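You operate a simulated robot arm through the tools that you are given. There is no shell and no other tool. Be economical: measure what you need, move in short steps, check, and stop when the job is done.

The job below is to be done with a simulated two-armed robot. You get a single attempt, and the scene is never put back.

TASK
Switch off and skim the wide pan; draw milk to the cup's blue band.
Fine: lift the wide lid off and back on with both hands; froth goes in the pink bowl; skimmer back in its place. Set down upright: purple skimmer.

Only the result counts: the job must be done as asked and must still hold three seconds after the hand-in. Knocking over, shifting, dropping, spilling or breaking anything else fails it. A push-on lid holds only when it is set on centred and level and pressed home; a screw cap is set on level and turned clockwise until tight.

THE ROBOT
Two 6-joint arms with two-finger parallel grippers on one trunk, on a base that drives. Base frame: it is fixed to the floor where the robot stands at the start and does not move with it; the origin is under the middle of the robot, x ahead of it, y to its left, z up. Units: cm, rad, N and s.
The left shoulder is at the start at [5.9, 14.1, 94.9], the right one opposite. With the tool pointing down near the work surface each hand reaches from about 30 to 70 cm from the robot's upright axis, wherever it stands, measured 20 degrees to its own side. Places, roughly: broad grey switch [50, 20, 90]; orange lever on the pan [60, 0, 100]; pink bowl (13x13x6 cm) [80, -10, 90]; wide steel lid (30x30x7 cm) [60, 20, 110]; wide steel pan [60, 10, 100]. Payload 3.43 kg a hand.
The tool frame of a hand sits at the grasp point between the pads (the TCP): z along the fingers, y along the line on which they close. The tips reach 3 cm beyond it. The gripper opens to 9.4 cm. The fingers are 2.8 cm wide and 1 cm thick; the gripper's body (5 by 9.6 cm) begins 5.5 cm behind the TCP.
Orientation is told as [roll, pitch, yaw] about the base's x, y, z axes, in that order, counted from this pose: with the fingers straight down and closing along the base's y, the tool's x points along the base's -x, its y along +y and its z along -z.

THE INTERFACE
- The arms move only by the tool servo_tool. It takes "left_deltas", "right_deltas" or both (then of equal length, played together; a hand with none holds still); each is a list of rows, each a list of 3 entries, a list of its own where there are three numbers: the closure, from 0 (fully open) to 1 (shut), then the shift along the tool's x, y, z in units of 500 mm (1.0 is 500 mm), then the turn, a rotation vector about the tool's x, y, z in units of 90 degrees (1.0 is 90 degrees). In form: [[gripper, [x, y, z], [wx, wy, wz]], ...]. A call has 1 to 10 rows; each row is the pose to reach, as a shift and turn from the pose commanded when the call began, along the tool's axes at that moment. A call with a number of a shift or a turn outside -1 to 1 is refused whole. Rows are played at 5 a second. More than 5 cm and 0.15 rad between two rows, or a gripper value outside its range, and nothing of the call is played. A pose out of reach is approached as far as the arm can. The call stops where the force on the tool passes 50 N (or 10 N more than at its start, if that is more) or the arm is blocked; 0.2 s more then pass. Each finger travels about 15.3 cm/s and halts on what it meets, pressing with about 35 N; the grip force reading is that of the motor and also rises with nothing between the fingers. The clock runs only during rows and for 0.2 s after the last one: add rows that repeat a pose to give the fingers time. It gives the time, the measured TCP pose, the force on the tool (base axes), the opening and the grip force at its end, in the units of the frame above (readings bear some noise), with the torque about the TCP (base axes, N m) and any sound that the robot's microphone picked up, and new pictures: "show" is both (left out), scene, wrist or none (wrist: the cameras of the hands that moved).
- Cameras (640 x 400 px; columns grow to the right, rows downward): "scene" is now at [13.82, 1.31, 155.52]; the picture's right is [0.13, -0.99, 0.00], its down [-0.70, -0.09, -0.70] and it looks along [0.70, 0.09, -0.71] (base axes); focal length 280 px, centre (320, 200). "left" rides on the left gripper at [7.6, -1.4, -10.3] in its tool frame; the picture's right is [0.18, 0.98, 0.00], its down [-0.75, 0.14, -0.64] and it looks along [-0.63, 0.12, 0.77] (tool axes); focal length 243 px, centre (320, 200). "right" rides on the right gripper at [7.6, 1.4, -10.2] in its tool frame; the picture's right is [-0.18, 0.98, 0.00], its down [-0.75, -0.14, -0.64] and it looks along [-0.63, -0.12, 0.77] (tool axes); focal length 243 px, centre (320, 200). There is no depth. A picture from a camera that has moved, and an enlarged one, comes with that camera's place and axes in the base frame and with its lens.
- slide_trunk(by): slides the trunk up (or, below 0, down) by that many cm; the arms and the scene camera ride with it, the base frame stays. It gives what a move gives, with no picture.
- roll_base(legs): drives the robot by 1 to 6 legs, each [ahead, left, turn to the left] in cm, cm and rad, along the robot's own axes; the way and the turn of a leg run together, so that a leg with both is an arc; at most 150 cm and 3.142 rad a leg. The arms and the cameras ride along, it lands a little off, and it stops where it bumps. It gives what a move gives, and a new picture of the scene camera.
- head_to(pan, tilt): turns the head with the scene camera to pan (to the left, within 1.501 rad either way) and tilt (down, from -0.506 to 1.204), counted from straight ahead of the robot. It gives what a move gives, and a new picture of the scene camera.
- close_up(camera, box): a new picture of the part [left, top, right, bottom] of that camera's present view, enlarged. The clock stands still meanwhile.
- hand_in(): hands the job in; it is judged then, once.

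Go step by step. Nothing tells you exact positions but the pictures and the camera data: compare them with the known pose of the tool, close in by small moves and look again before you grip or let go. The budget is 120 turns and 260 pictures, counting those below and the enlarged ones. Unless the task says otherwise, let go and move clear before handing in.

The tools are called after "Emit:" by a JSON object that holds its "op" and its "data". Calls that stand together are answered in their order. servo_tool: Moves the arms, as the interface text tells. Its arguments: {"type":"object","properties":{"left_deltas":{"type":"array"},"right_deltas":{"type":"array"},"show":{"type":"string","enum":["both","scene","wrist","none"]}},"required":[]} The other tools are called the same way: slide_trunk (by) slides the trunk up or down; roll_base (legs) drives the base; head_to (pan, tilt) turns the head that bears the scene camera; close_up (camera, box) takes an enlarged picture of a part of a camera's view; hand_in () hands the job in.

At the start:

```text
time: 0.0
left_tcp_pos: [32.41, 13.29, 130.89]
left_ee_rot: [-0.001, -0.003, 0.001]
left_wrist_force: [0.0, 0.6, -0.1]
left_ft_torque: [-0.02, -0.01, 0.01]
left_gripper_width: 9.39
left_grasp_force: 0.1
right_tcp_pos: [31.72, -15.21, 131.04]
right_ee_rot: [0.0, -0.001, 0.001]
right_wrist_force: [0.0, 0.5, -0.4]
right_ft_torque: [-0.02, -0.01, -0.06]
right_gripper_width: 9.41
right_grasp_force: 0.1
trunk travel left (down, up): [-52.5, 6.5]
robot x, y, heading: [0.12, 0.05, -0.001]
head pan, tilt: [0.126, 0.791]
```

scene: 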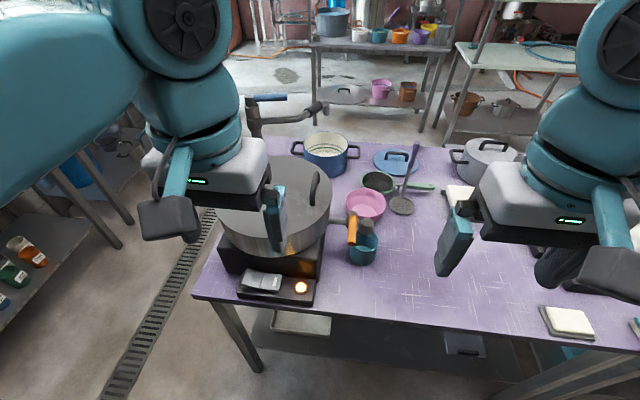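
right: 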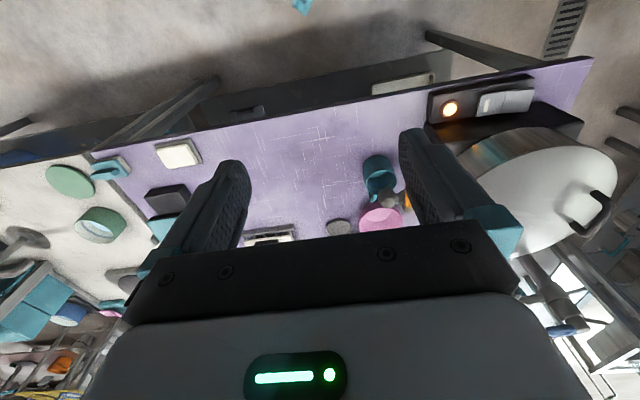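
left: 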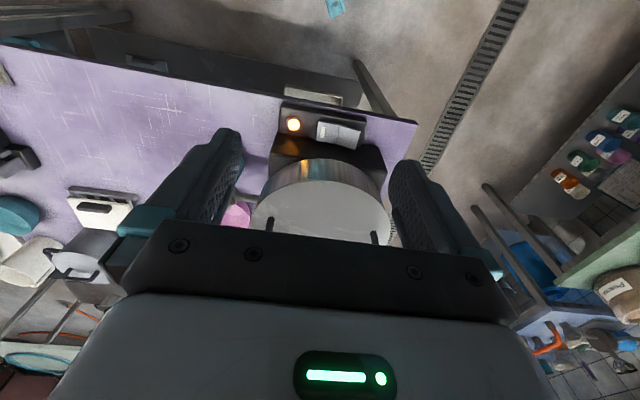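

I see the hob with the wide covered pan on the left, a tap with an orange lever over a teal cup, a pink bowl and a skimmer lying on the table. I'll look closer first.

Emit:
{"op": "close_up", "data": {"camera": "scene", "box": [190, 130, 450, 310]}}

Emit:
{"op": "close_up", "data": {"camera": "scene", "box": [330, 130, 450, 270]}}

Emit:
{"op": "close_up", "data": {"camera": "right", "box": [320, 60, 640, 260]}}

```text
2.22 times, centred on (320, 220) of scene
camera zoom: at [13.82, 1.31, 155.52], right [0.13, -0.99, 0.0], down [-0.7, -0.09, -0.7], along [0.7, 0.09, -0.71], focal length 622 px, centre (320, 156)
```

zoom: 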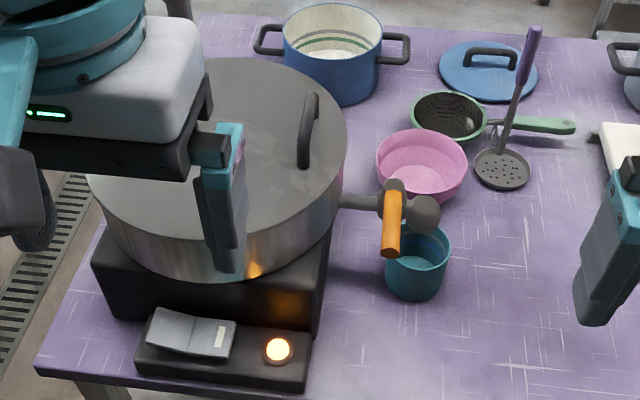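

```text
2.86 times, centred on (390, 200) of scene
camera zoom: at [13.82, 1.31, 155.52], right [0.13, -0.99, 0.0], down [-0.7, -0.09, -0.7], along [0.7, 0.09, -0.71], focal length 800 px, centre (120, 200)
```

zoom: 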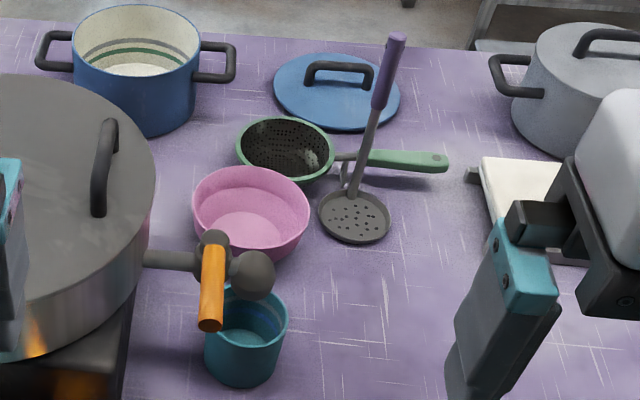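

```text
2.00 times, centred on (480, 160) of right
camera zoom: at [24.2, -13.86, 141.37], right [0.18, 0.98, 0.0], down [0.75, -0.14, 0.64], along [0.63, -0.12, -0.77], focal length 485 px, centre (0, 280)
```

zoom: 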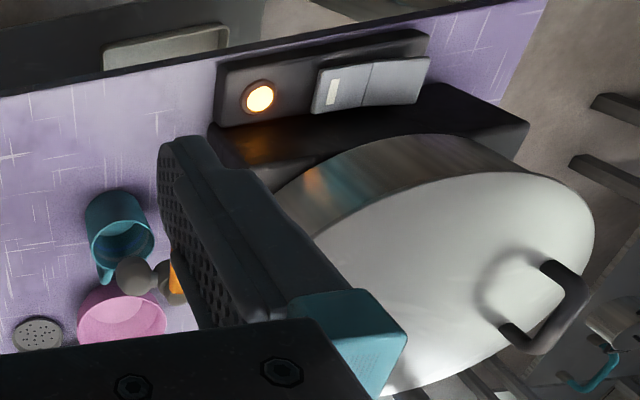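

Emit:
{"op": "servo_tool", "data": {"left_deltas": [[0, [0, 0.08, 0], [0, 0, 0]], [0, [0, 0.16, 0], [0, 0, 0]], [0, [0, 0.24, 0], [0, 0, 0]], [0, [0, 0.32, 0], [0, 0, 0]], [0, [0, 0.4, 0], [0, 0, 0]]], "right_deltas": [[0, [0, -0.08, 0], [0, 0, 0]], [0, [0, -0.16, 0], [0, 0, 0]], [0, [0, -0.24, 0], [0, 0, 0]], [0, [0, -0.32, 0], [0, 0, 0]], [0, [0, -0.4, 0], [0, 0, 0]]], "show": "scene"}}

Emit:
{"op": "close_up", "data": {"camera": "scene", "box": [200, 120, 360, 310]}}

Emit:
{"op": "close_up", "data": {"camera": "scene", "box": [340, 130, 560, 270]}}

```text
time: 1.2
left_tcp_pos: [32.7, 33.5, 131.22]
left_ee_rot: [-0.001, 0.003, -0.002]
left_wrist_force: [0.0, 0.0, -0.4]
left_ft_torque: [-0.04, 0.03, -0.01]
left_gripper_width: 9.37
left_grasp_force: 0.1
right_tcp_pos: [32.01, -35.38, 130.7]
right_ee_rot: [0.001, 0.0, -0.001]
right_wrist_force: [0.9, -0.3, 0.3]
right_ft_torque: [0.0, 0.0, -0.04]
right_gripper_width: 9.41
right_grasp_force: 0.0
trunk travel left (down, up): [-52.5, 6.5]
robot x, y, heading: [0.46, -0.11, -0.002]
head pan, tilt: [0.126, 0.791]
camera scene: at [14.17, 1.27, 155.48], right [0.13, -0.99, 0.0], down [-0.71, -0.09, -0.7], along [0.7, 0.09, -0.71], focal length 280 px, centre (320, 200)
```

scene: 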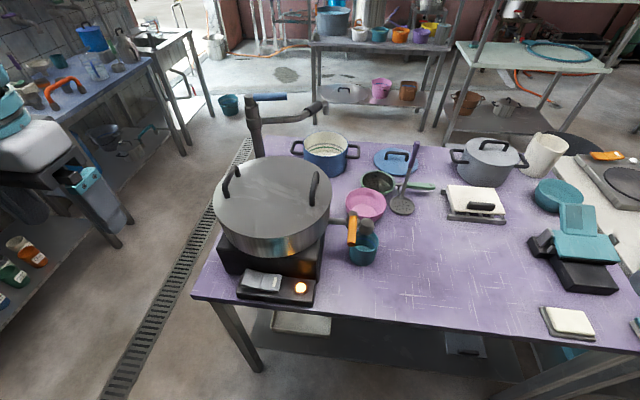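

```text
2.11 times, centred on (280, 215) of scene
camera zoom: at [14.17, 1.27, 155.48], right [0.13, -0.99, 0.0], down [-0.71, -0.09, -0.7], along [0.7, 0.09, -0.71], focal length 589 px, centre (404, 168)
```

zoom: 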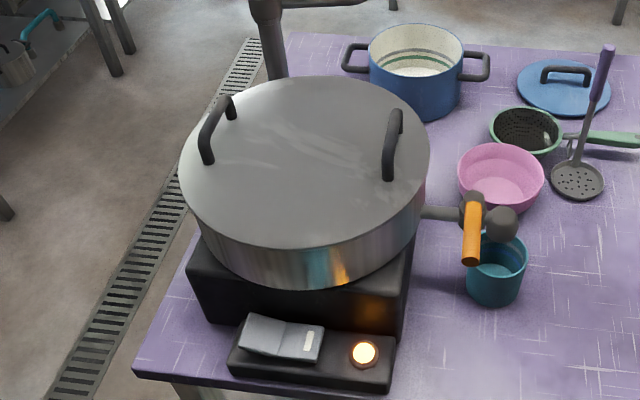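

```text
2.86 times, centred on (450, 200) of scene
camera zoom: at [14.17, 1.27, 155.48], right [0.13, -0.99, 0.0], down [-0.71, -0.09, -0.7], along [0.7, 0.09, -0.71], focal length 800 px, centre (-51, 200)
```

zoom: 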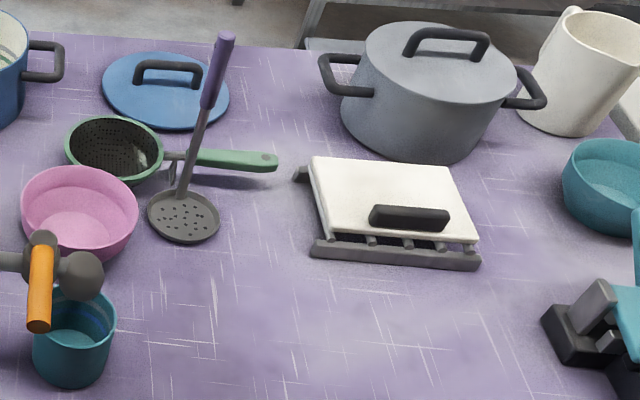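

Emit:
{"op": "close_up", "data": {"camera": "scene", "box": [225, 255, 325, 310]}}

Emit:
{"op": "close_up", "data": {"camera": "scene", "box": [340, 200, 390, 275]}}

Emit:
{"op": "close_up", "data": {"camera": "scene", "box": [360, 135, 450, 220]}}

```text
6.40 times, centred on (275, 282) of scene
camera zoom: at [14.17, 1.27, 155.48], right [0.13, -0.99, 0.0], down [-0.71, -0.09, -0.7], along [0.7, 0.09, -0.71], focal length 1792 px, centre (608, -328)
```

zoom: 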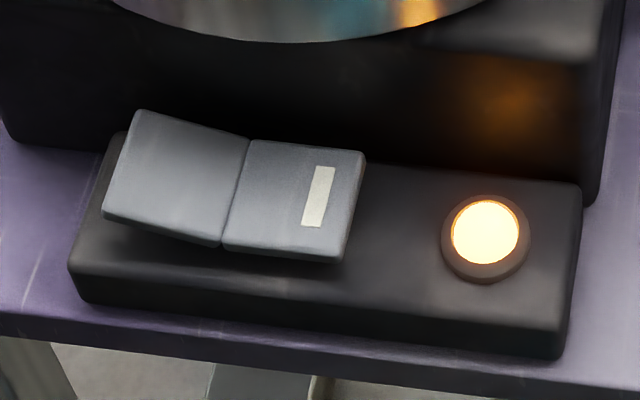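

```text
5.33 times, centred on (365, 238) of scene
camera zoom: at [14.17, 1.27, 155.48], right [0.13, -0.99, 0.0], down [-0.71, -0.09, -0.7], along [0.7, 0.09, -0.71], focal length 1493 px, centre (80, 0)
```

zoom: 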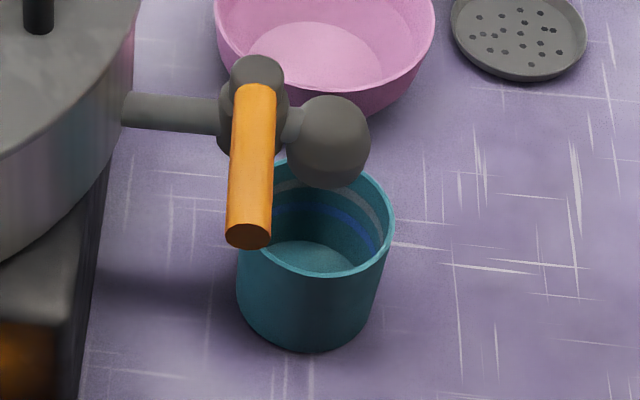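

```text
4.71 times, centred on (405, 178) of scene
camera zoom: at [14.17, 1.27, 155.48], right [0.13, -0.99, 0.0], down [-0.71, -0.09, -0.7], along [0.7, 0.09, -0.71], focal length 1318 px, centre (-80, 306)
```

zoom: 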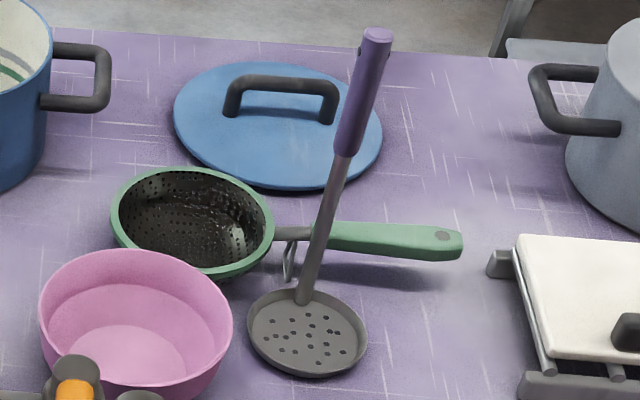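

Emit:
{"op": "servo_tool", "data": {"left_deltas": [[1, [-0.03, -0.025, 0.075], [0, -0.025, 0]], [1, [-0.06, -0.05, 0.15], [0, -0.05, 0]], [1, [-0.09, -0.075, 0.225], [0, -0.075, 0]], [1, [-0.12, -0.1, 0.3], [0, -0.1, 0]], [1, [-0.15, -0.125, 0.375], [0, -0.125, 0]], [1, [-0.18, -0.15, 0.45], [0, -0.15, 0]], [1, [-0.21, -0.175, 0.525], [0, -0.175, 0]], [1, [-0.236, -0.2, 0.59], [0, -0.19, 0]], [1, [-0.236, -0.2, 0.59], [0, -0.19, 0]]]}}

Emit:
{"op": "close_up", "data": {"camera": "scene", "box": [200, 210, 360, 310]}}

```text
time: 3.2
left_tcp_pos: [44.31, 23.3, 101.75]
left_ee_rot: [-0.002, -0.297, 0.0]
left_wrist_force: [0.4, 0.5, 0.3]
left_ft_torque: [0.0, 0.0, 0.0]
left_gripper_width: 0.0
left_grasp_force: 33.1
right_tcp_pos: [31.82, -35.25, 130.88]
right_ee_rot: [0.0, 0.001, 0.0]
right_wrist_force: [0.6, -0.8, 0.8]
right_ft_torque: [0.0, 0.0, -0.02]
right_gripper_width: 9.4
right_grasp_force: 0.0
trunk travel left (down, up): [-52.5, 6.5]
robot x, y, heading: [0.09, 0.02, 0.0]
head pan, tilt: [0.126, 0.791]
camera scene: at [13.86, 1.33, 155.51], right [0.13, -0.99, 0.0], down [-0.7, -0.09, -0.7], along [0.7, 0.09, -0.71], focal length 280 px, centre (320, 200)
camera left: at [33.92, 21.82, 109.39], right [-0.18, 0.98, -0.06], down [0.53, 0.14, 0.84], along [0.83, 0.12, -0.55], focal length 243 px, centre (320, 200)
```

scene: 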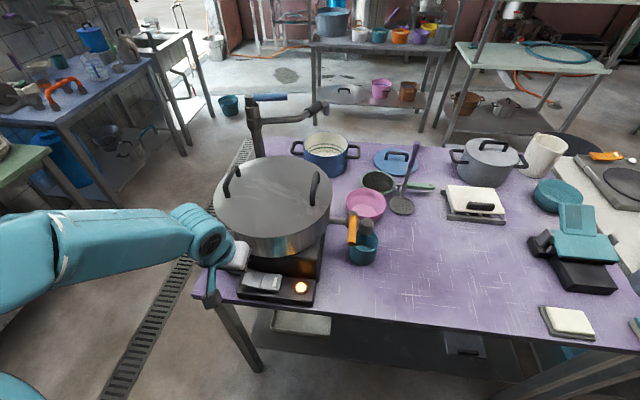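
left: 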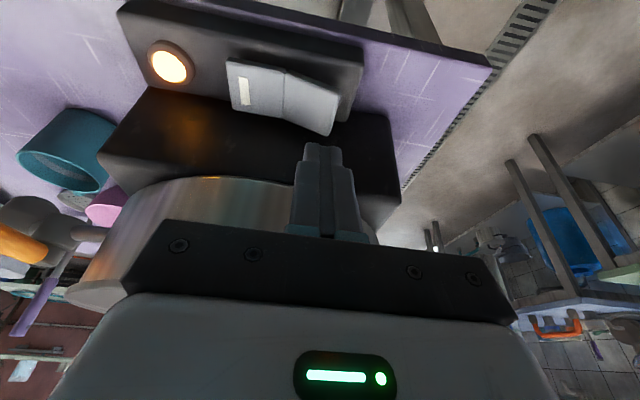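

```text
4.00 times, centred on (280, 260) of scene
camera zoom: at [13.86, 1.33, 155.51], right [0.13, -0.99, 0.0], down [-0.7, -0.09, -0.7], along [0.7, 0.09, -0.71], focal length 1120 px, centre (480, -40)
```

zoom: 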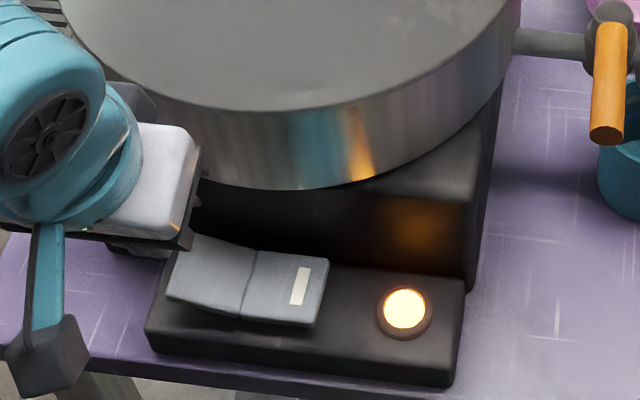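

Emit:
{"op": "servo_tool", "data": {"left_deltas": [[1, [-0.013, 0.014, 0.067], [0, 0, 0]], [1, [0.0046, 0.014, 0.124], [0, 0, 0]], [1, [0.0134, 0.014, 0.153], [0, 0, 0]], [1, [0.019, 0.014, 0.172], [0, 0, 0]], [1, [0.025, 0.014, 0.191], [0, 0, 0]]]}}

Emit:
{"op": "close_up", "data": {"camera": "scene", "box": [200, 210, 360, 310]}}

```text
time: 4.3
left_tcp_pos: [46.28, 23.93, 93.68]
left_ee_rot: [0.004, -0.327, 0.001]
left_wrist_force: [-16.3, 2.7, 44.2]
left_ft_torque: [-0.1, 0.73, -0.16]
left_gripper_width: 0.0
left_grasp_force: 33.3
right_tcp_pos: [31.44, -35.4, 131.06]
right_ee_rot: [0.002, -0.004, 0.0]
right_wrist_force: [1.1, 0.2, 0.2]
right_ft_torque: [0.05, 0.01, 0.0]
right_gripper_width: 9.41
right_grasp_force: 0.1
trunk travel left (down, up): [-52.5, 6.5]
robot x, y, heading: [0.3, -0.4, -0.002]
head pan, tilt: [0.126, 0.791]
stopped in row 5 (left hand): the force on the tool passed its limit at 62 N (the readings are from after the stop); the commanded pose is now the measured one
camera scene: at [13.45, 1.1, 155.63], right [0.13, -0.99, 0.0], down [-0.7, -0.09, -0.71], along [0.7, 0.09, -0.71], focal length 280 px, centre (320, 200)
camera left: at [35.75, 22.41, 101.07], right [-0.18, 0.98, -0.06], down [0.51, 0.14, 0.85], along [0.84, 0.12, -0.52], focal length 243 px, centre (320, 200)
```

scene: 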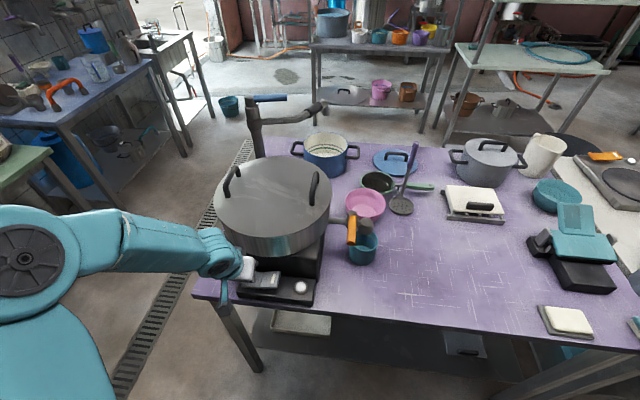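
left: 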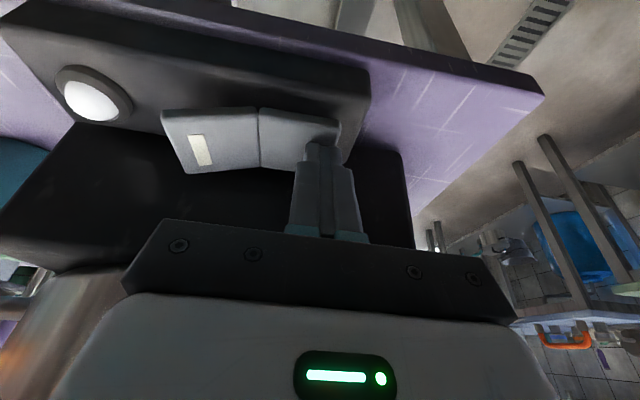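

```text
4.00 times, centred on (280, 260) of scene
camera zoom: at [13.45, 1.1, 155.63], right [0.13, -0.99, 0.0], down [-0.7, -0.09, -0.71], along [0.7, 0.09, -0.71], focal length 1120 px, centre (480, -40)
```

zoom: 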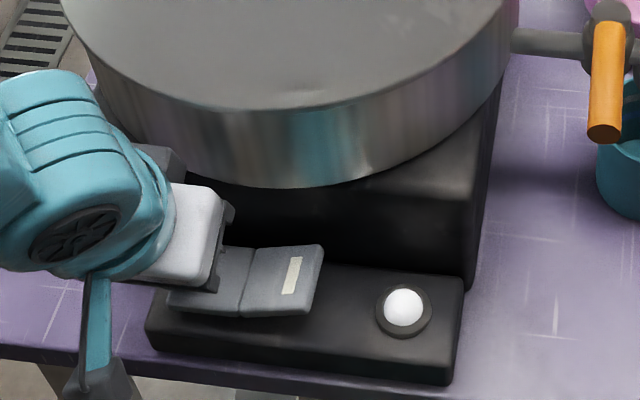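

Emit:
{"op": "servo_tool", "data": {"left_deltas": [[1, [0, 0, -0.09], [0, 0, 0]], [0.5, [0, 0, -0.18], [0, 0.05, 0]], [0, [-0.01, 0, -0.27], [0, 0.1, 0]], [0, [-0.02, 0, -0.36], [0, 0.15, 0]], [0, [-0.028, 0, -0.45], [0, 0.208, 0]], [0, [-0.028, 0, -0.54], [0, 0.208, 0]], [0, [-0.028, 0, -0.58], [0, 0.208, 0]]], "show": "none"}}

Emit:
{"op": "head_to", "data": {"pan": 0, "tilt": 1.2}}

Emit:
{"op": "head_to", "data": {"pan": -0.9, "tilt": 1.0}}

```text
time: 5.9
left_tcp_pos: [38.63, 23.92, 121.3]
left_ee_rot: [0.0, 0.01, 0.0]
left_wrist_force: [0.7, 0.1, -0.5]
left_ft_torque: [0.01, 0.02, 0.02]
left_gripper_width: 9.4
left_grasp_force: 0.0
right_tcp_pos: [31.81, -35.3, 131.01]
right_ee_rot: [0.0, -0.001, 0.001]
right_wrist_force: [-0.1, 0.2, -0.2]
right_ft_torque: [-0.02, 0.04, 0.02]
right_gripper_width: 9.4
right_grasp_force: 0.1
trunk travel left (down, up): [-52.5, 6.5]
robot x, y, heading: [-0.26, 0.27, 0.003]
head pan, tilt: [0.126, 0.791]
```

```text
time: 6.8
left_tcp_pos: [38.5, 24.01, 121.26]
left_ee_rot: [0.001, 0.007, 0.001]
left_wrist_force: [-0.3, -0.2, 0.5]
left_ft_torque: [-0.01, 0.0, 0.02]
left_gripper_width: 9.4
left_grasp_force: 0.2
right_tcp_pos: [31.57, -35.4, 131.1]
right_ee_rot: [0.001, -0.003, 0.0]
right_wrist_force: [-0.4, 0.2, 0.5]
right_ft_torque: [0.02, -0.03, 0.0]
right_gripper_width: 9.42
right_grasp_force: 0.0
trunk travel left (down, up): [-52.5, 6.5]
robot x, y, heading: [-0.04, 0.43, -0.005]
head pan, tilt: [0.0, 1.201]
camera scene: at [11.2, 0.25, 152.69], right [0.0, -1.0, 0.0], down [-0.93, 0.0, -0.37], along [0.37, 0.0, -0.93], focal length 280 px, centre (320, 200)
```

scene: 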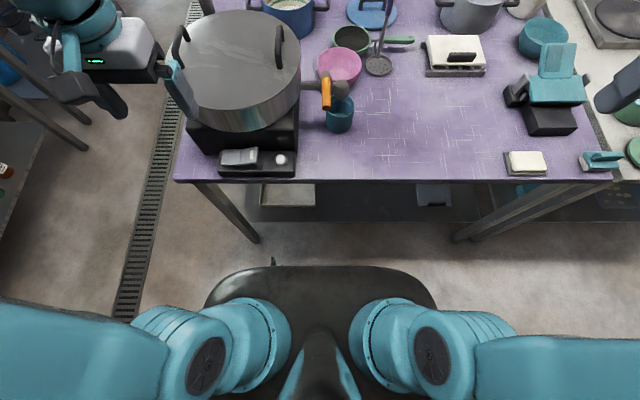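

```text
time: 8.0
left_tcp_pos: [38.84, 23.93, 121.02]
left_ee_rot: [0.0, 0.011, 0.002]
left_wrist_force: [0.7, -0.3, -0.9]
left_ft_torque: [-0.02, 0.02, -0.01]
left_gripper_width: 9.41
left_grasp_force: 0.0
right_tcp_pos: [31.91, -35.36, 130.93]
right_ee_rot: [0.0, 0.0, 0.001]
right_wrist_force: [1.0, -0.6, 0.5]
right_ft_torque: [0.02, 0.05, -0.02]
right_gripper_width: 9.4
right_grasp_force: 0.1
trunk travel left (down, up): [-52.5, 6.5]
robot x, y, heading: [-0.18, 0.12, -0.001]
head pan, tilt: [-0.901, 1.0]
camera scene: at [10.32, -5.14, 153.92], right [-0.78, -0.62, 0.0], down [-0.52, 0.66, -0.54], along [0.34, -0.42, -0.84], focal length 280 px, centre (320, 200)
```

scene: 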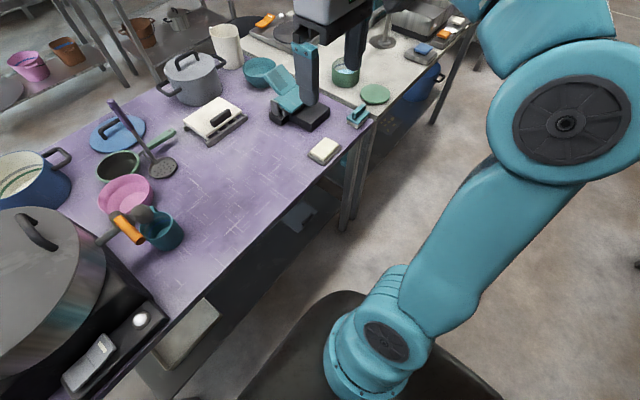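

Emit:
{"op": "roll_base", "data": {"legs": [[11, 0, 0]]}}

Emit:
{"op": "head_to", "data": {"pan": 0.3, "tilt": 0.9}}

```text
time: 10.0
left_tcp_pos: [49.52, 24.04, 121.1]
left_ee_rot: [-0.001, 0.009, 0.002]
left_wrist_force: [0.8, -0.3, -0.3]
left_ft_torque: [-0.03, -0.04, 0.02]
left_gripper_width: 9.42
left_grasp_force: 0.1
right_tcp_pos: [42.58, -35.18, 130.98]
right_ee_rot: [0.001, -0.001, -0.001]
right_wrist_force: [-0.7, 0.5, 0.5]
right_ft_torque: [0.01, 0.03, 0.01]
right_gripper_width: 9.37
right_grasp_force: 0.1
trunk travel left (down, up): [-52.5, 6.5]
robot x, y, heading: [11.29, -0.28, 0.002]
head pan, tilt: [-0.901, 1.0]
camera scene: at [21.4, -5.02, 153.94], right [-0.78, -0.62, 0.0], down [-0.52, 0.66, -0.54], along [0.34, -0.42, -0.84], focal length 280 px, centre (320, 200)
```

scene: 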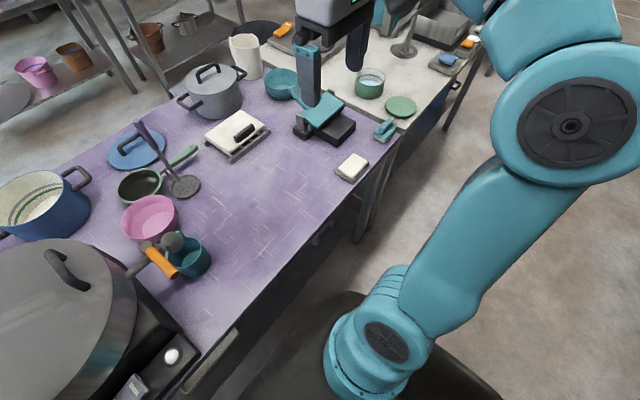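

```text
time: 11.4
left_tcp_pos: [49.27, 24.1, 121.13]
left_ee_rot: [-0.001, 0.009, 0.002]
left_wrist_force: [-0.3, -0.4, -0.2]
left_ft_torque: [0.01, -0.04, 0.0]
left_gripper_width: 9.4
left_grasp_force: 0.0
right_tcp_pos: [42.45, -35.21, 131.05]
right_ee_rot: [0.0, -0.002, -0.002]
right_wrist_force: [-0.5, 0.0, -0.2]
right_ft_torque: [-0.04, 0.02, 0.01]
right_gripper_width: 9.4
right_grasp_force: 0.1
trunk travel left (down, up): [-52.5, 6.5]
robot x, y, heading: [11.16, -0.34, 0.006]
head pan, tilt: [0.3, 0.901]
camera scene: at [24.05, 2.68, 154.66], right [0.3, -0.96, 0.0], down [-0.75, -0.23, -0.62], along [0.59, 0.18, -0.78], focal length 280 px, centre (320, 200)
```

scene: 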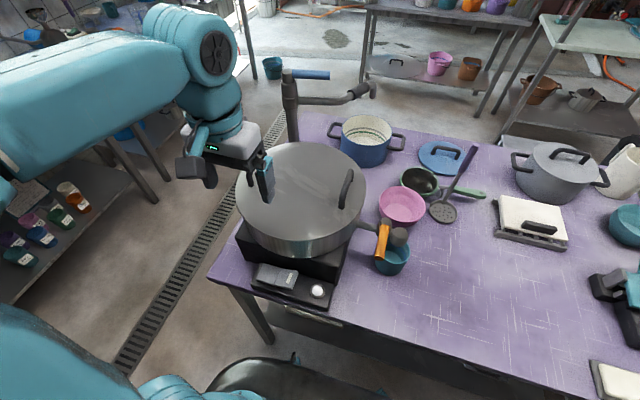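

Emit:
{"op": "servo_tool", "data": {"left_deltas": [[0, [-0.026, 0.0094, -0.002], [0, 0, 0]], [0, [-0.053, 0.0188, -0.004], [0, 0, 0]], [0, [-0.079, 0.0282, -0.006], [0, 0, 0]], [0, [-0.106, 0.0376, -0.008], [0, 0, 0]], [0, [-0.132, 0.047, -0.01], [0, 0, 0]], [0, [-0.158, 0.0564, -0.011], [0, 0, 0]], [0, [-0.185, 0.0658, -0.012], [0, 0, 0]], [0, [-0.211, 0.0752, -0.014], [0, 0, 0]], [0, [-0.238, 0.0846, -0.016], [0, 0, 0]], [0, [-0.264, 0.094, -0.018], [0, 0, 0]]], "right_deltas": [[0, [-0.04, 0.088, 0.015], [0, 0, 0]], [0, [-0.08, 0.176, 0.03], [0, 0, 0]], [0, [-0.12, 0.264, 0.045], [0, 0, 0]], [0, [-0.16, 0.352, 0.06], [0, 0, 0]], [0, [-0.2, 0.44, 0.08], [0, 0, 0]], [0, [-0.24, 0.528, 0.1], [0, 0, 0]], [0, [-0.28, 0.616, 0.12], [0, 0, 0]], [0, [-0.32, 0.704, 0.14], [0, 0, 0]], [0, [-0.36, 0.792, 0.16], [0, 0, 0]], [0, [-0.401, 0.88, 0.18], [0, 0, 0]]]}}

```text
time: 13.8
left_tcp_pos: [62.7, 28.7, 121.8]
left_ee_rot: [0.002, 0.01, 0.002]
left_wrist_force: [-0.3, -0.5, 0.3]
left_ft_torque: [-0.03, 0.04, -0.04]
left_gripper_width: 9.41
left_grasp_force: 0.0
right_tcp_pos: [61.84, 4.28, 122.98]
right_ee_rot: [0.028, -0.015, -0.055]
right_wrist_force: [0.1, 0.5, -0.3]
right_ft_torque: [-0.03, 0.02, -0.03]
right_gripper_width: 9.39
right_grasp_force: 0.0
right hand out of reach, approached as far as the arm can: row 10
trunk travel left (down, up): [-52.5, 6.5]
robot x, y, heading: [11.1, -0.01, -0.002]
head pan, tilt: [0.3, 0.901]
stopped in row 10 (right hand): the arm was blocked; the commanded pose is now the measured one
camera scene: at [24.21, 2.7, 154.52], right [0.3, -0.95, 0.0], down [-0.75, -0.23, -0.62], along [0.59, 0.18, -0.78], focal length 280 px, centre (320, 200)
camera right: at [54.17, 5.81, 133.24], right [0.24, 0.97, 0.03], down [0.73, -0.2, 0.65], along [0.64, -0.13, -0.76], focal length 243 px, centre (320, 200)
camera left: at [55.15, 27.15, 132.16], right [-0.19, 0.98, 0.0], down [0.76, 0.14, 0.63], along [0.62, 0.12, -0.77], focal length 243 px, centre (320, 200)
```

scene: 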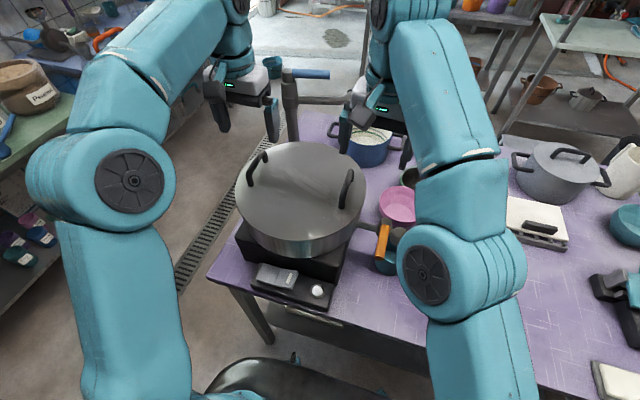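
right: 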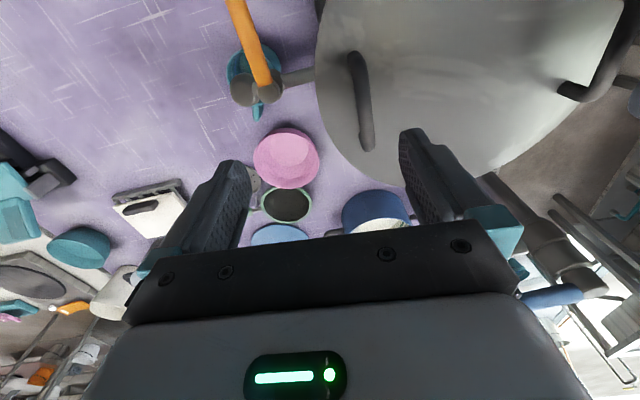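
left: 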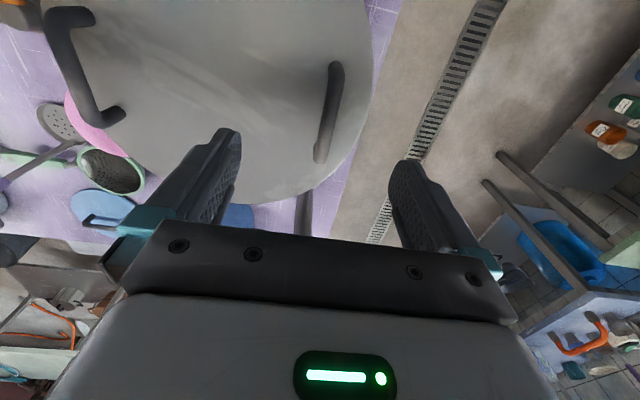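

Emit:
{"op": "roll_base", "data": {"legs": [[0, 18, 0]]}}

```text
time: 16.8
left_tcp_pos: [62.73, 46.81, 122.01]
left_ee_rot: [0.001, 0.011, 0.004]
left_wrist_force: [0.1, -0.4, -0.4]
left_ft_torque: [0.0, 0.04, 0.01]
left_gripper_width: 9.39
left_grasp_force: 0.1
right_tcp_pos: [61.7, 22.91, 122.77]
right_ee_rot: [0.024, -0.012, -0.043]
right_wrist_force: [0.1, -0.5, 0.2]
right_ft_torque: [0.0, 0.0, -0.01]
right_gripper_width: 9.4
right_grasp_force: 0.0
trunk travel left (down, up): [-52.5, 6.5]
robot x, y, heading: [11.06, 18.18, 0.002]
head pan, tilt: [0.3, 0.901]
camera scene: at [24.38, 20.94, 154.63], right [0.3, -0.95, 0.0], down [-0.75, -0.23, -0.62], along [0.59, 0.19, -0.78], focal length 280 px, centre (320, 200)
```

scene: 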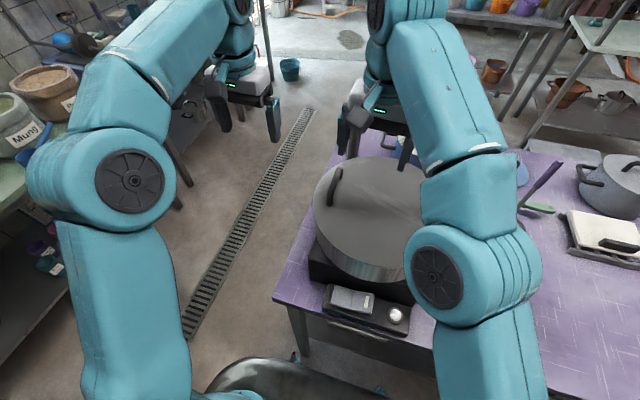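

Emit:
{"op": "servo_tool", "data": {"left_deltas": [[0, [-0.001, -0.086, 0], [0, 0, 0]], [0, [-0.003, -0.172, 0.02], [0, 0, 0]], [0, [-0.004, -0.258, 0.06], [0, 0, 0]], [0, [-0.006, -0.346, 0.1], [0, 0, 0]], [0, [-0.006, -0.346, 0.1], [0, 0, 0]]], "right_deltas": [[0, [-0.01, -0.073, 0], [0.005, 0.002, -0.007]], [0, [-0.019, -0.146, 0.02], [0.01, 0.004, -0.014]], [0, [-0.028, -0.219, 0.06], [0.015, 0.006, -0.021]], [0, [-0.038, -0.292, 0.103], [0.015, 0.008, -0.027]], [0, [-0.038, -0.292, 0.103], [0.015, 0.008, -0.027]]], "show": "wrist"}}

```text
time: 18.0
left_tcp_pos: [62.53, 30.02, 116.78]
left_ee_rot: [-0.002, 0.008, 0.004]
left_wrist_force: [-1.0, 0.0, 1.0]
left_ft_torque: [-0.04, -0.02, 0.0]
left_gripper_width: 9.37
left_grasp_force: 0.2
right_tcp_pos: [62.89, 8.81, 117.37]
right_ee_rot: [-0.002, -0.002, -0.002]
right_wrist_force: [-0.6, 0.3, -0.1]
right_ft_torque: [-0.06, -0.02, -0.01]
right_gripper_width: 9.39
right_grasp_force: 0.0
trunk travel left (down, up): [-52.5, 6.5]
robot x, y, heading: [11.17, 18.36, 0.001]
head pan, tilt: [0.3, 0.901]
camera right: at [55.3, 10.25, 127.68], right [0.19, 0.98, 0.0], down [0.75, -0.14, 0.64], along [0.63, -0.12, -0.76], focal length 243 px, centre (320, 200)
camera left: at [54.94, 28.45, 127.11], right [-0.19, 0.98, 0.0], down [0.76, 0.15, 0.64], along [0.62, 0.12, -0.77], focal length 243 px, centre (320, 200)
```

right: 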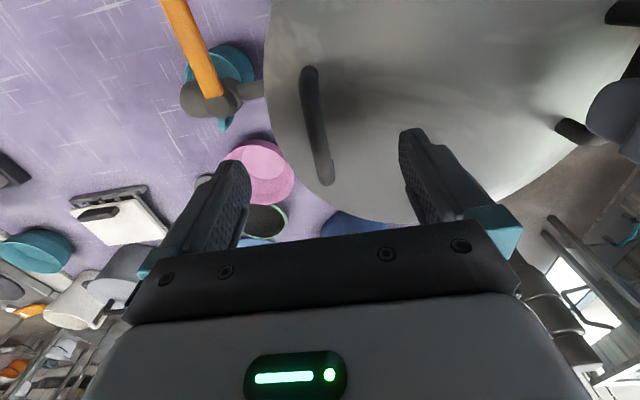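
left: 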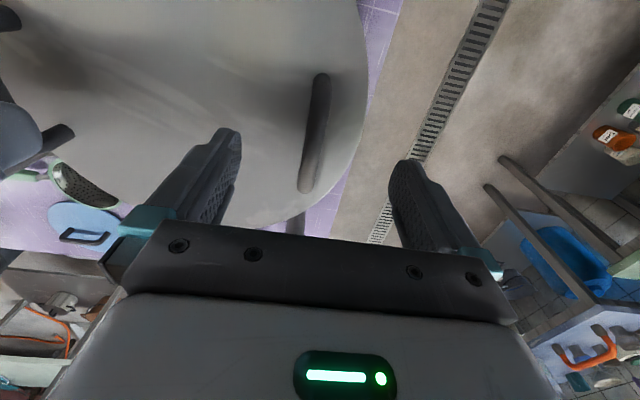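

Emit:
{"op": "servo_tool", "data": {"left_deltas": [[0, [-0.012, -0.012, 0.04], [0, 0, 0]], [0, [-0.012, -0.012, 0.08], [0, 0, 0]], [0, [-0.012, -0.012, 0.115], [0, 0, 0]], [0, [-0.012, -0.012, 0.115], [0, 0, 0]]], "right_deltas": [[0, [-0.006, -0.004, 0.04], [0, 0, 0]], [0, [-0.006, -0.004, 0.08], [0, 0, 0]], [0, [-0.006, -0.004, 0.127], [0, 0, 0]], [0, [-0.006, -0.004, 0.127], [0, 0, 0]]], "show": "wrist"}}

```text
time: 19.0
left_tcp_pos: [63.15, 29.17, 110.99]
left_ee_rot: [0.001, 0.009, 0.004]
left_wrist_force: [0.8, 1.1, 0.0]
left_ft_torque: [-0.02, 0.01, -0.01]
left_gripper_width: 9.39
left_grasp_force: 0.0
right_tcp_pos: [63.06, 8.46, 110.99]
right_ee_rot: [-0.002, -0.004, -0.002]
right_wrist_force: [0.3, 1.0, -0.3]
right_ft_torque: [-0.02, -0.04, 0.04]
right_gripper_width: 9.4
right_grasp_force: 0.0
trunk travel left (down, up): [-52.5, 6.5]
robot x, y, heading: [11.28, 18.66, 0.008]
head pan, tilt: [0.3, 0.901]
camera right: at [55.58, 9.78, 121.3], right [0.19, 0.98, 0.0], down [0.75, -0.14, 0.64], along [0.63, -0.12, -0.76], focal length 243 px, centre (320, 200)
camera left: at [55.64, 27.56, 121.46], right [-0.19, 0.98, 0.0], down [0.76, 0.14, 0.64], along [0.62, 0.12, -0.77], focal length 243 px, centre (320, 200)
```

right: 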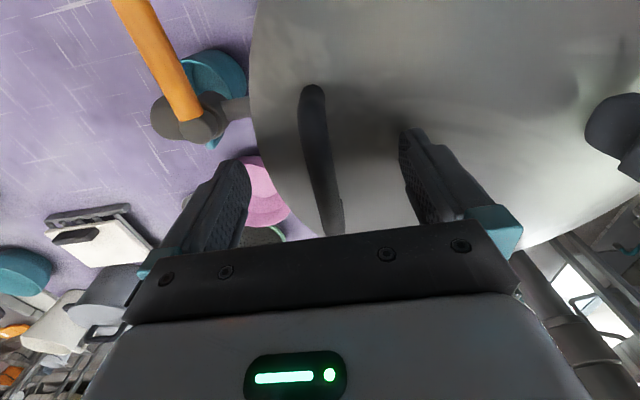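
left: 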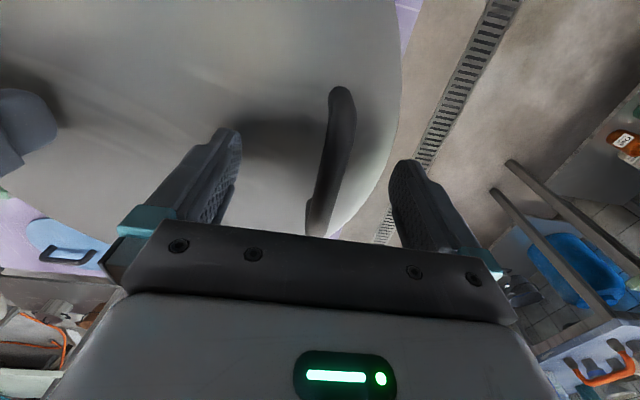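

Emit:
{"op": "servo_tool", "data": {"left_deltas": [[0, [0, 0, 0.015], [0, 0, 0]], [0, [0, 0, 0.03], [0, 0, 0]], [0.5, [0, 0, 0.03], [0, 0, 0]], [1, [0, 0, 0.03], [0, 0, 0]], [1, [0, 0, 0.03], [0, 0, 0]], [1, [0, 0, 0.03], [0, 0, 0]], [1, [0, 0, 0.03], [0, 0, 0]]], "right_deltas": [[0, [0, 0, 0.015], [0, 0, 0]], [0, [0, 0, 0.03], [0, 0, 0]], [0.5, [0, 0, 0.03], [0, 0, 0]], [1, [0, 0, 0.03], [0, 0, 0]], [1, [0, 0, 0.03], [0, 0, 0]], [1, [0, 0, 0.03], [0, 0, 0]], [1, [0, 0, 0.03], [0, 0, 0]]], "show": "wrist"}}

```text
time: 20.6
left_tcp_pos: [62.97, 29.25, 109.99]
left_ee_rot: [0.002, 0.0, 0.006]
left_wrist_force: [3.2, 29.2, 37.1]
left_ft_torque: [-0.19, 1.02, -0.12]
left_gripper_width: 1.84
left_grasp_force: 34.7
right_tcp_pos: [62.96, 8.26, 109.97]
right_ee_rot: [-0.001, -0.012, -0.004]
right_wrist_force: [2.3, -20.8, 43.9]
right_ft_torque: [-0.11, 1.57, 0.52]
right_gripper_width: 1.81
right_grasp_force: 34.6
trunk travel left (down, up): [-52.5, 6.5]
robot x, y, heading: [11.48, 18.06, 0.003]
head pan, tilt: [0.3, 0.901]
camera right: at [55.26, 9.68, 120.27], right [0.19, 0.98, 0.0], down [0.75, -0.14, 0.65], along [0.64, -0.12, -0.76], focal length 243 px, centre (320, 200)
camera left: at [55.33, 27.66, 120.34], right [-0.19, 0.98, 0.0], down [0.75, 0.14, 0.64], along [0.63, 0.12, -0.77], focal length 243 px, centre (320, 200)
```

right: 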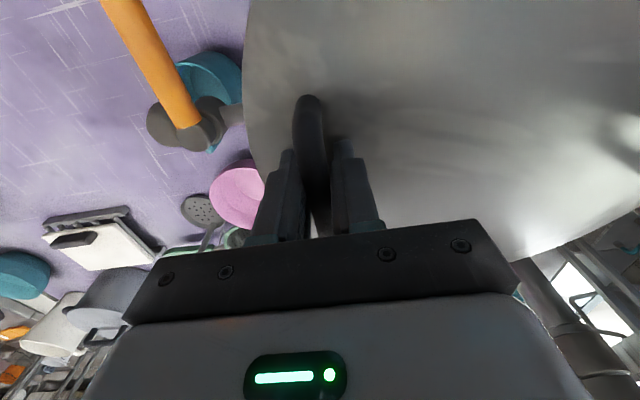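
left: 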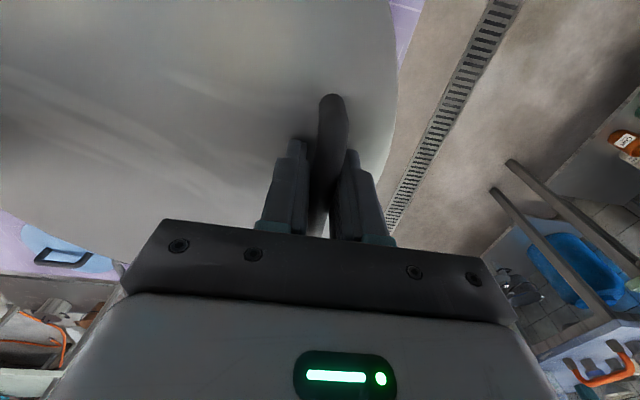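

Emit:
{"op": "servo_tool", "data": {"left_deltas": [[1, [0, 0, -0.01], [0, 0, 0]], [1, [0, 0, -0.03], [0, 0, 0]], [1, [0, 0, -0.06], [0, 0, 0]], [1, [0, 0, -0.1], [0, 0, 0]], [1, [0, 0, -0.1], [0, 0, 0]]], "right_deltas": [[1, [0, 0, -0.01], [0, 0, 0]], [1, [0, 0, -0.03], [0, 0, 0]], [1, [0, 0, -0.06], [0, 0, 0]], [1, [0, 0, -0.1], [0, 0, 0]], [1, [0, 0, -0.1], [0, 0, 0]]], "show": "scene"}}

```text
time: 21.8
left_tcp_pos: [63.44, 29.05, 114.7]
left_ee_rot: [0.003, 0.011, 0.002]
left_wrist_force: [-0.6, 28.8, -4.8]
left_ft_torque: [-0.07, 0.33, -0.18]
left_gripper_width: 1.81
left_grasp_force: 35.2
right_tcp_pos: [63.41, 8.08, 114.49]
right_ee_rot: [-0.002, -0.001, 0.0]
right_wrist_force: [1.2, -29.0, -0.7]
right_ft_torque: [0.57, -0.35, 0.02]
right_gripper_width: 1.81
right_grasp_force: 35.0
trunk travel left (down, up): [-52.5, 6.5]
robot x, y, heading: [11.05, 18.64, 0.004]
head pan, tilt: [0.3, 0.901]
camera scene: at [24.2, 21.04, 154.63], right [0.3, -0.95, 0.0], down [-0.75, -0.23, -0.62], along [0.59, 0.19, -0.78], focal length 280 px, centre (320, 200)
```

scene: 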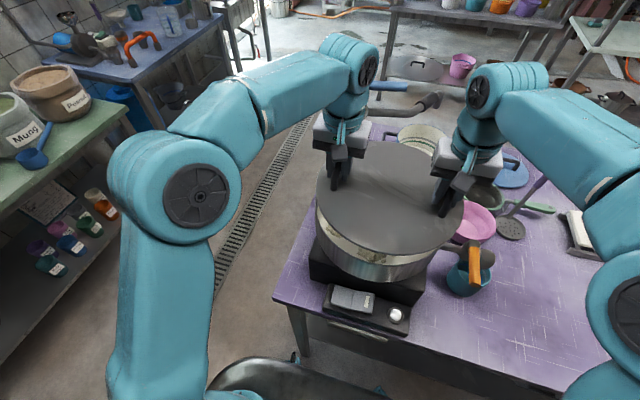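

Emit:
{"op": "servo_tool", "data": {"left_deltas": [[1, [0, 0.003, -0.04], [0, 0, 0]], [1, [0, 0.003, -0.08], [0, 0, 0]], [1, [0, 0.003, -0.12], [0, 0, 0]], [1, [0, 0.003, -0.16], [0, 0, 0]], [1, [0, 0.003, -0.16], [0, 0, 0]]], "right_deltas": [[1, [0, -0.003, -0.04], [0, 0, 0]], [1, [0, -0.003, -0.08], [0, 0, 0]], [1, [0, -0.003, -0.12], [0, 0, 0]], [1, [0, -0.003, -0.16], [0, 0, 0]], [1, [0, -0.003, -0.16], [0, 0, 0]]], "show": "none"}}

Emit:
{"op": "roll_base", "data": {"legs": [[-2.5, -46.6, 0]]}}

Emit:
{"op": "head_to", "data": {"pan": 0, "tilt": 1.0}}

```text
time: 23.0
left_tcp_pos: [63.73, 29.14, 122.49]
left_ee_rot: [0.0, 0.012, 0.004]
left_wrist_force: [-6.3, 17.9, -1.6]
left_ft_torque: [-0.18, -0.05, -0.79]
left_gripper_width: 1.81
left_grasp_force: 34.7
right_tcp_pos: [63.37, 8.08, 122.47]
right_ee_rot: [-0.001, 0.0, -0.004]
right_wrist_force: [6.2, -19.0, -3.4]
right_ft_torque: [0.04, 0.16, -0.63]
right_gripper_width: 1.81
right_grasp_force: 34.9
trunk travel left (down, up): [-52.5, 6.5]
robot x, y, heading: [11.08, 18.27, 0.002]
head pan, tilt: [0.3, 0.901]
```

```text
time: 29.3
left_tcp_pos: [61.7, -15.73, 122.52]
left_ee_rot: [0.002, 0.012, 0.01]
left_wrist_force: [-5.6, 16.2, -2.5]
left_ft_torque: [-0.11, 0.07, -0.67]
left_gripper_width: 1.83
left_grasp_force: 34.9
right_tcp_pos: [61.41, -36.78, 122.41]
right_ee_rot: [0.0, -0.001, 0.006]
right_wrist_force: [4.9, -17.5, -2.5]
right_ft_torque: [0.04, 0.0, -0.54]
right_gripper_width: 1.8
right_grasp_force: 35.0
trunk travel left (down, up): [-52.5, 6.5]
robot x, y, heading: [8.75, -26.69, 0.011]
head pan, tilt: [0.3, 0.901]
camera scene: at [22.23, -24.29, 154.62], right [0.31, -0.95, 0.0], down [-0.75, -0.24, -0.62], along [0.59, 0.19, -0.78], focal length 280 px, centre (320, 200)
```

scene: 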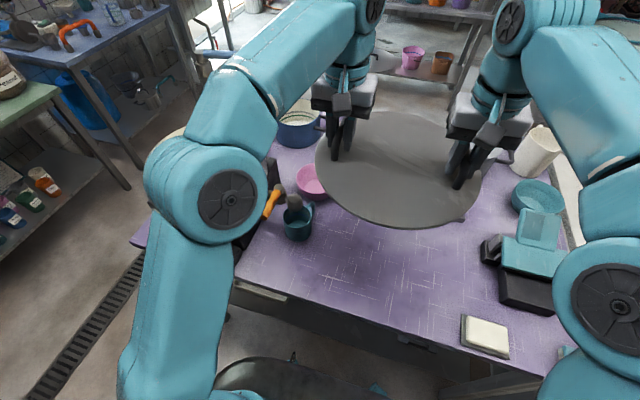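

```text
time: 30.1
left_tcp_pos: [61.51, -15.81, 122.51]
left_ee_rot: [-0.001, 0.011, 0.01]
left_wrist_force: [-5.1, 1.2, -1.8]
left_ft_torque: [-0.09, -0.23, -0.81]
left_gripper_width: 1.8
left_grasp_force: 35.2
right_tcp_pos: [61.25, -36.68, 122.35]
right_ee_rot: [-0.002, -0.001, 0.004]
right_wrist_force: [5.9, -1.0, -3.2]
right_ft_torque: [-0.08, 0.26, -0.51]
right_gripper_width: 1.82
right_grasp_force: 34.7
trunk travel left (down, up): [-52.5, 6.5]
robot x, y, heading: [9.29, -26.87, 0.011]
head pan, tilt: [0.0, 1.0]
camera scene: at [21.82, -26.4, 153.93], right [0.01, -1.0, 0.0], down [-0.84, -0.01, -0.54], along [0.54, 0.01, -0.84], focal length 280 px, centre (320, 200)
```

scene: 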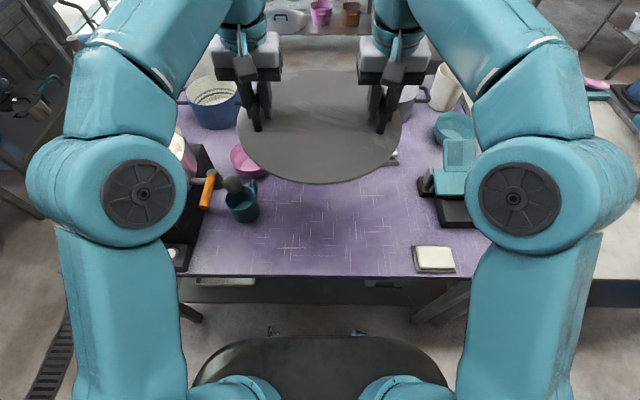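

Emit:
{"op": "servo_tool", "data": {"left_deltas": [[1, [0.012, -0.03, 0], [0, 0, 0]], [1, [0.024, -0.06, 0.04], [0, 0, 0]], [1, [0.026, -0.062, 0.12], [0, 0, 0]], [1, [0.026, -0.062, 0.2], [0, 0, 0]], [1, [0.026, -0.062, 0.28], [0, 0, 0]], [1, [0.026, -0.062, 0.36], [0, 0, 0]], [1, [0.026, -0.062, 0.44], [0, 0, 0]], [1, [0.026, -0.062, 0.48], [0, 0, 0]], [1, [0.026, -0.062, 0.48], [0, 0, 0]]], "right_deltas": [[1, [0.012, -0.03, 0], [0, 0, 0]], [1, [0.024, -0.06, 0.04], [0, 0, 0]], [1, [0.026, -0.062, 0.12], [0, 0, 0]], [1, [0.026, -0.062, 0.2], [0, 0, 0]], [1, [0.026, -0.062, 0.28], [0, 0, 0]], [1, [0.026, -0.062, 0.36], [0, 0, 0]], [1, [0.026, -0.062, 0.44], [0, 0, 0]], [1, [0.026, -0.062, 0.48], [0, 0, 0]], [1, [0.026, -0.062, 0.48], [0, 0, 0]]]}}

```text
time: 32.1
left_tcp_pos: [59.95, -18.78, 98.66]
left_ee_rot: [-0.002, 0.009, 0.009]
left_wrist_force: [-2.1, -24.2, -3.1]
left_ft_torque: [0.11, 0.17, -0.26]
left_gripper_width: 1.82
left_grasp_force: 35.0
right_tcp_pos: [59.85, -39.87, 98.45]
right_ee_rot: [0.001, -0.003, 0.005]
right_wrist_force: [2.1, 24.8, -1.8]
right_ft_torque: [-0.08, -0.13, -0.1]
right_gripper_width: 1.81
right_grasp_force: 35.4
trunk travel left (down, up): [-52.5, 6.5]
robot x, y, heading: [9.14, -26.97, 0.009]
head pan, tilt: [0.0, 1.0]
camera scene: at [21.78, -26.52, 153.93], right [0.01, -1.0, 0.0], down [-0.84, -0.01, -0.54], along [0.54, 0.01, -0.84], focal length 280 px, centre (320, 200)
camera right: at [52.31, -38.54, 108.85], right [0.18, 0.98, 0.0], down [0.75, -0.14, 0.64], along [0.63, -0.11, -0.77], focal length 243 px, centre (320, 200)
camera left: at [52.43, -20.44, 109.07], right [-0.19, 0.98, 0.0], down [0.76, 0.15, 0.64], along [0.62, 0.12, -0.77], focal length 243 px, centre (320, 200)
```

scene: 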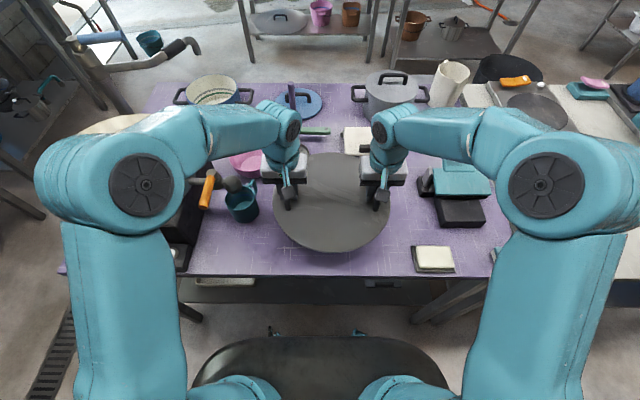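
right: 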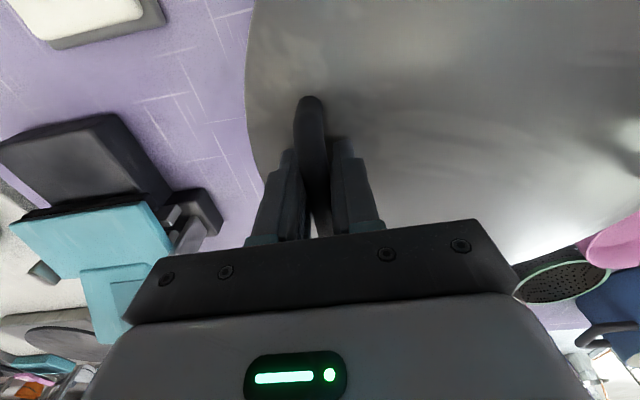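
left: 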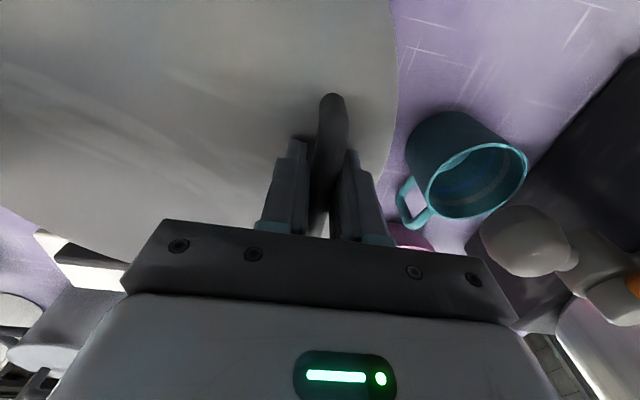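

Emit:
{"op": "servo_tool", "data": {"left_deltas": [[1, [0, 0.002, 0.04], [0, 0, 0]], [1, [0, 0.002, 0.07], [0, 0, 0]], [1, [0, 0.002, 0.09], [0, 0, 0]], [1, [0, 0.002, 0.11], [0, 0, 0]], [1, [0, 0.002, 0.125], [0, 0, 0]], [1, [0, 0.002, 0.135], [0, 0, 0]], [1, [0, 0.002, 0.145], [0, 0, 0]], [1, [0, 0.002, 0.155], [0, 0, 0]], [1, [0, 0.002, 0.165], [0, 0, 0]]], "right_deltas": [[1, [0, -0.002, 0.04], [0, 0, 0]], [1, [0, -0.002, 0.07], [0, 0, 0]], [1, [0, -0.002, 0.09], [0, 0, 0]], [1, [0, -0.002, 0.11], [0, 0, 0]], [1, [0, -0.002, 0.125], [0, 0, 0]], [1, [0, -0.002, 0.135], [0, 0, 0]], [1, [0, -0.002, 0.145], [0, 0, 0]], [1, [0, -0.002, 0.155], [0, 0, 0]], [1, [0, -0.002, 0.165], [0, 0, 0]]], "show": "scene"}}

```text
time: 34.1
left_tcp_pos: [59.91, -18.96, 90.47]
left_ee_rot: [-0.002, 0.009, 0.012]
left_wrist_force: [1.2, -38.5, -2.8]
left_ft_torque: [0.17, 0.47, -0.09]
left_gripper_width: 1.82
left_grasp_force: 34.8
right_tcp_pos: [60.04, -39.95, 90.13]
right_ee_rot: [0.001, -0.001, 0.005]
right_wrist_force: [-0.7, 39.1, -0.9]
right_ft_torque: [-0.19, -0.38, 0.19]
right_gripper_width: 1.81
right_grasp_force: 34.6
trunk travel left (down, up): [-52.5, 6.5]
robot x, y, heading: [8.97, -26.73, 0.011]
head pan, tilt: [0.0, 1.0]
camera scene: at [21.92, -26.49, 153.91], right [0.01, -1.0, 0.0], down [-0.84, -0.01, -0.54], along [0.54, 0.01, -0.84], focal length 280 px, centre (320, 200)
```

scene: 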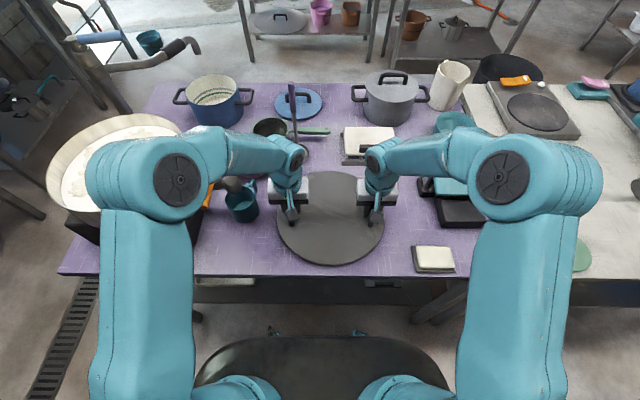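

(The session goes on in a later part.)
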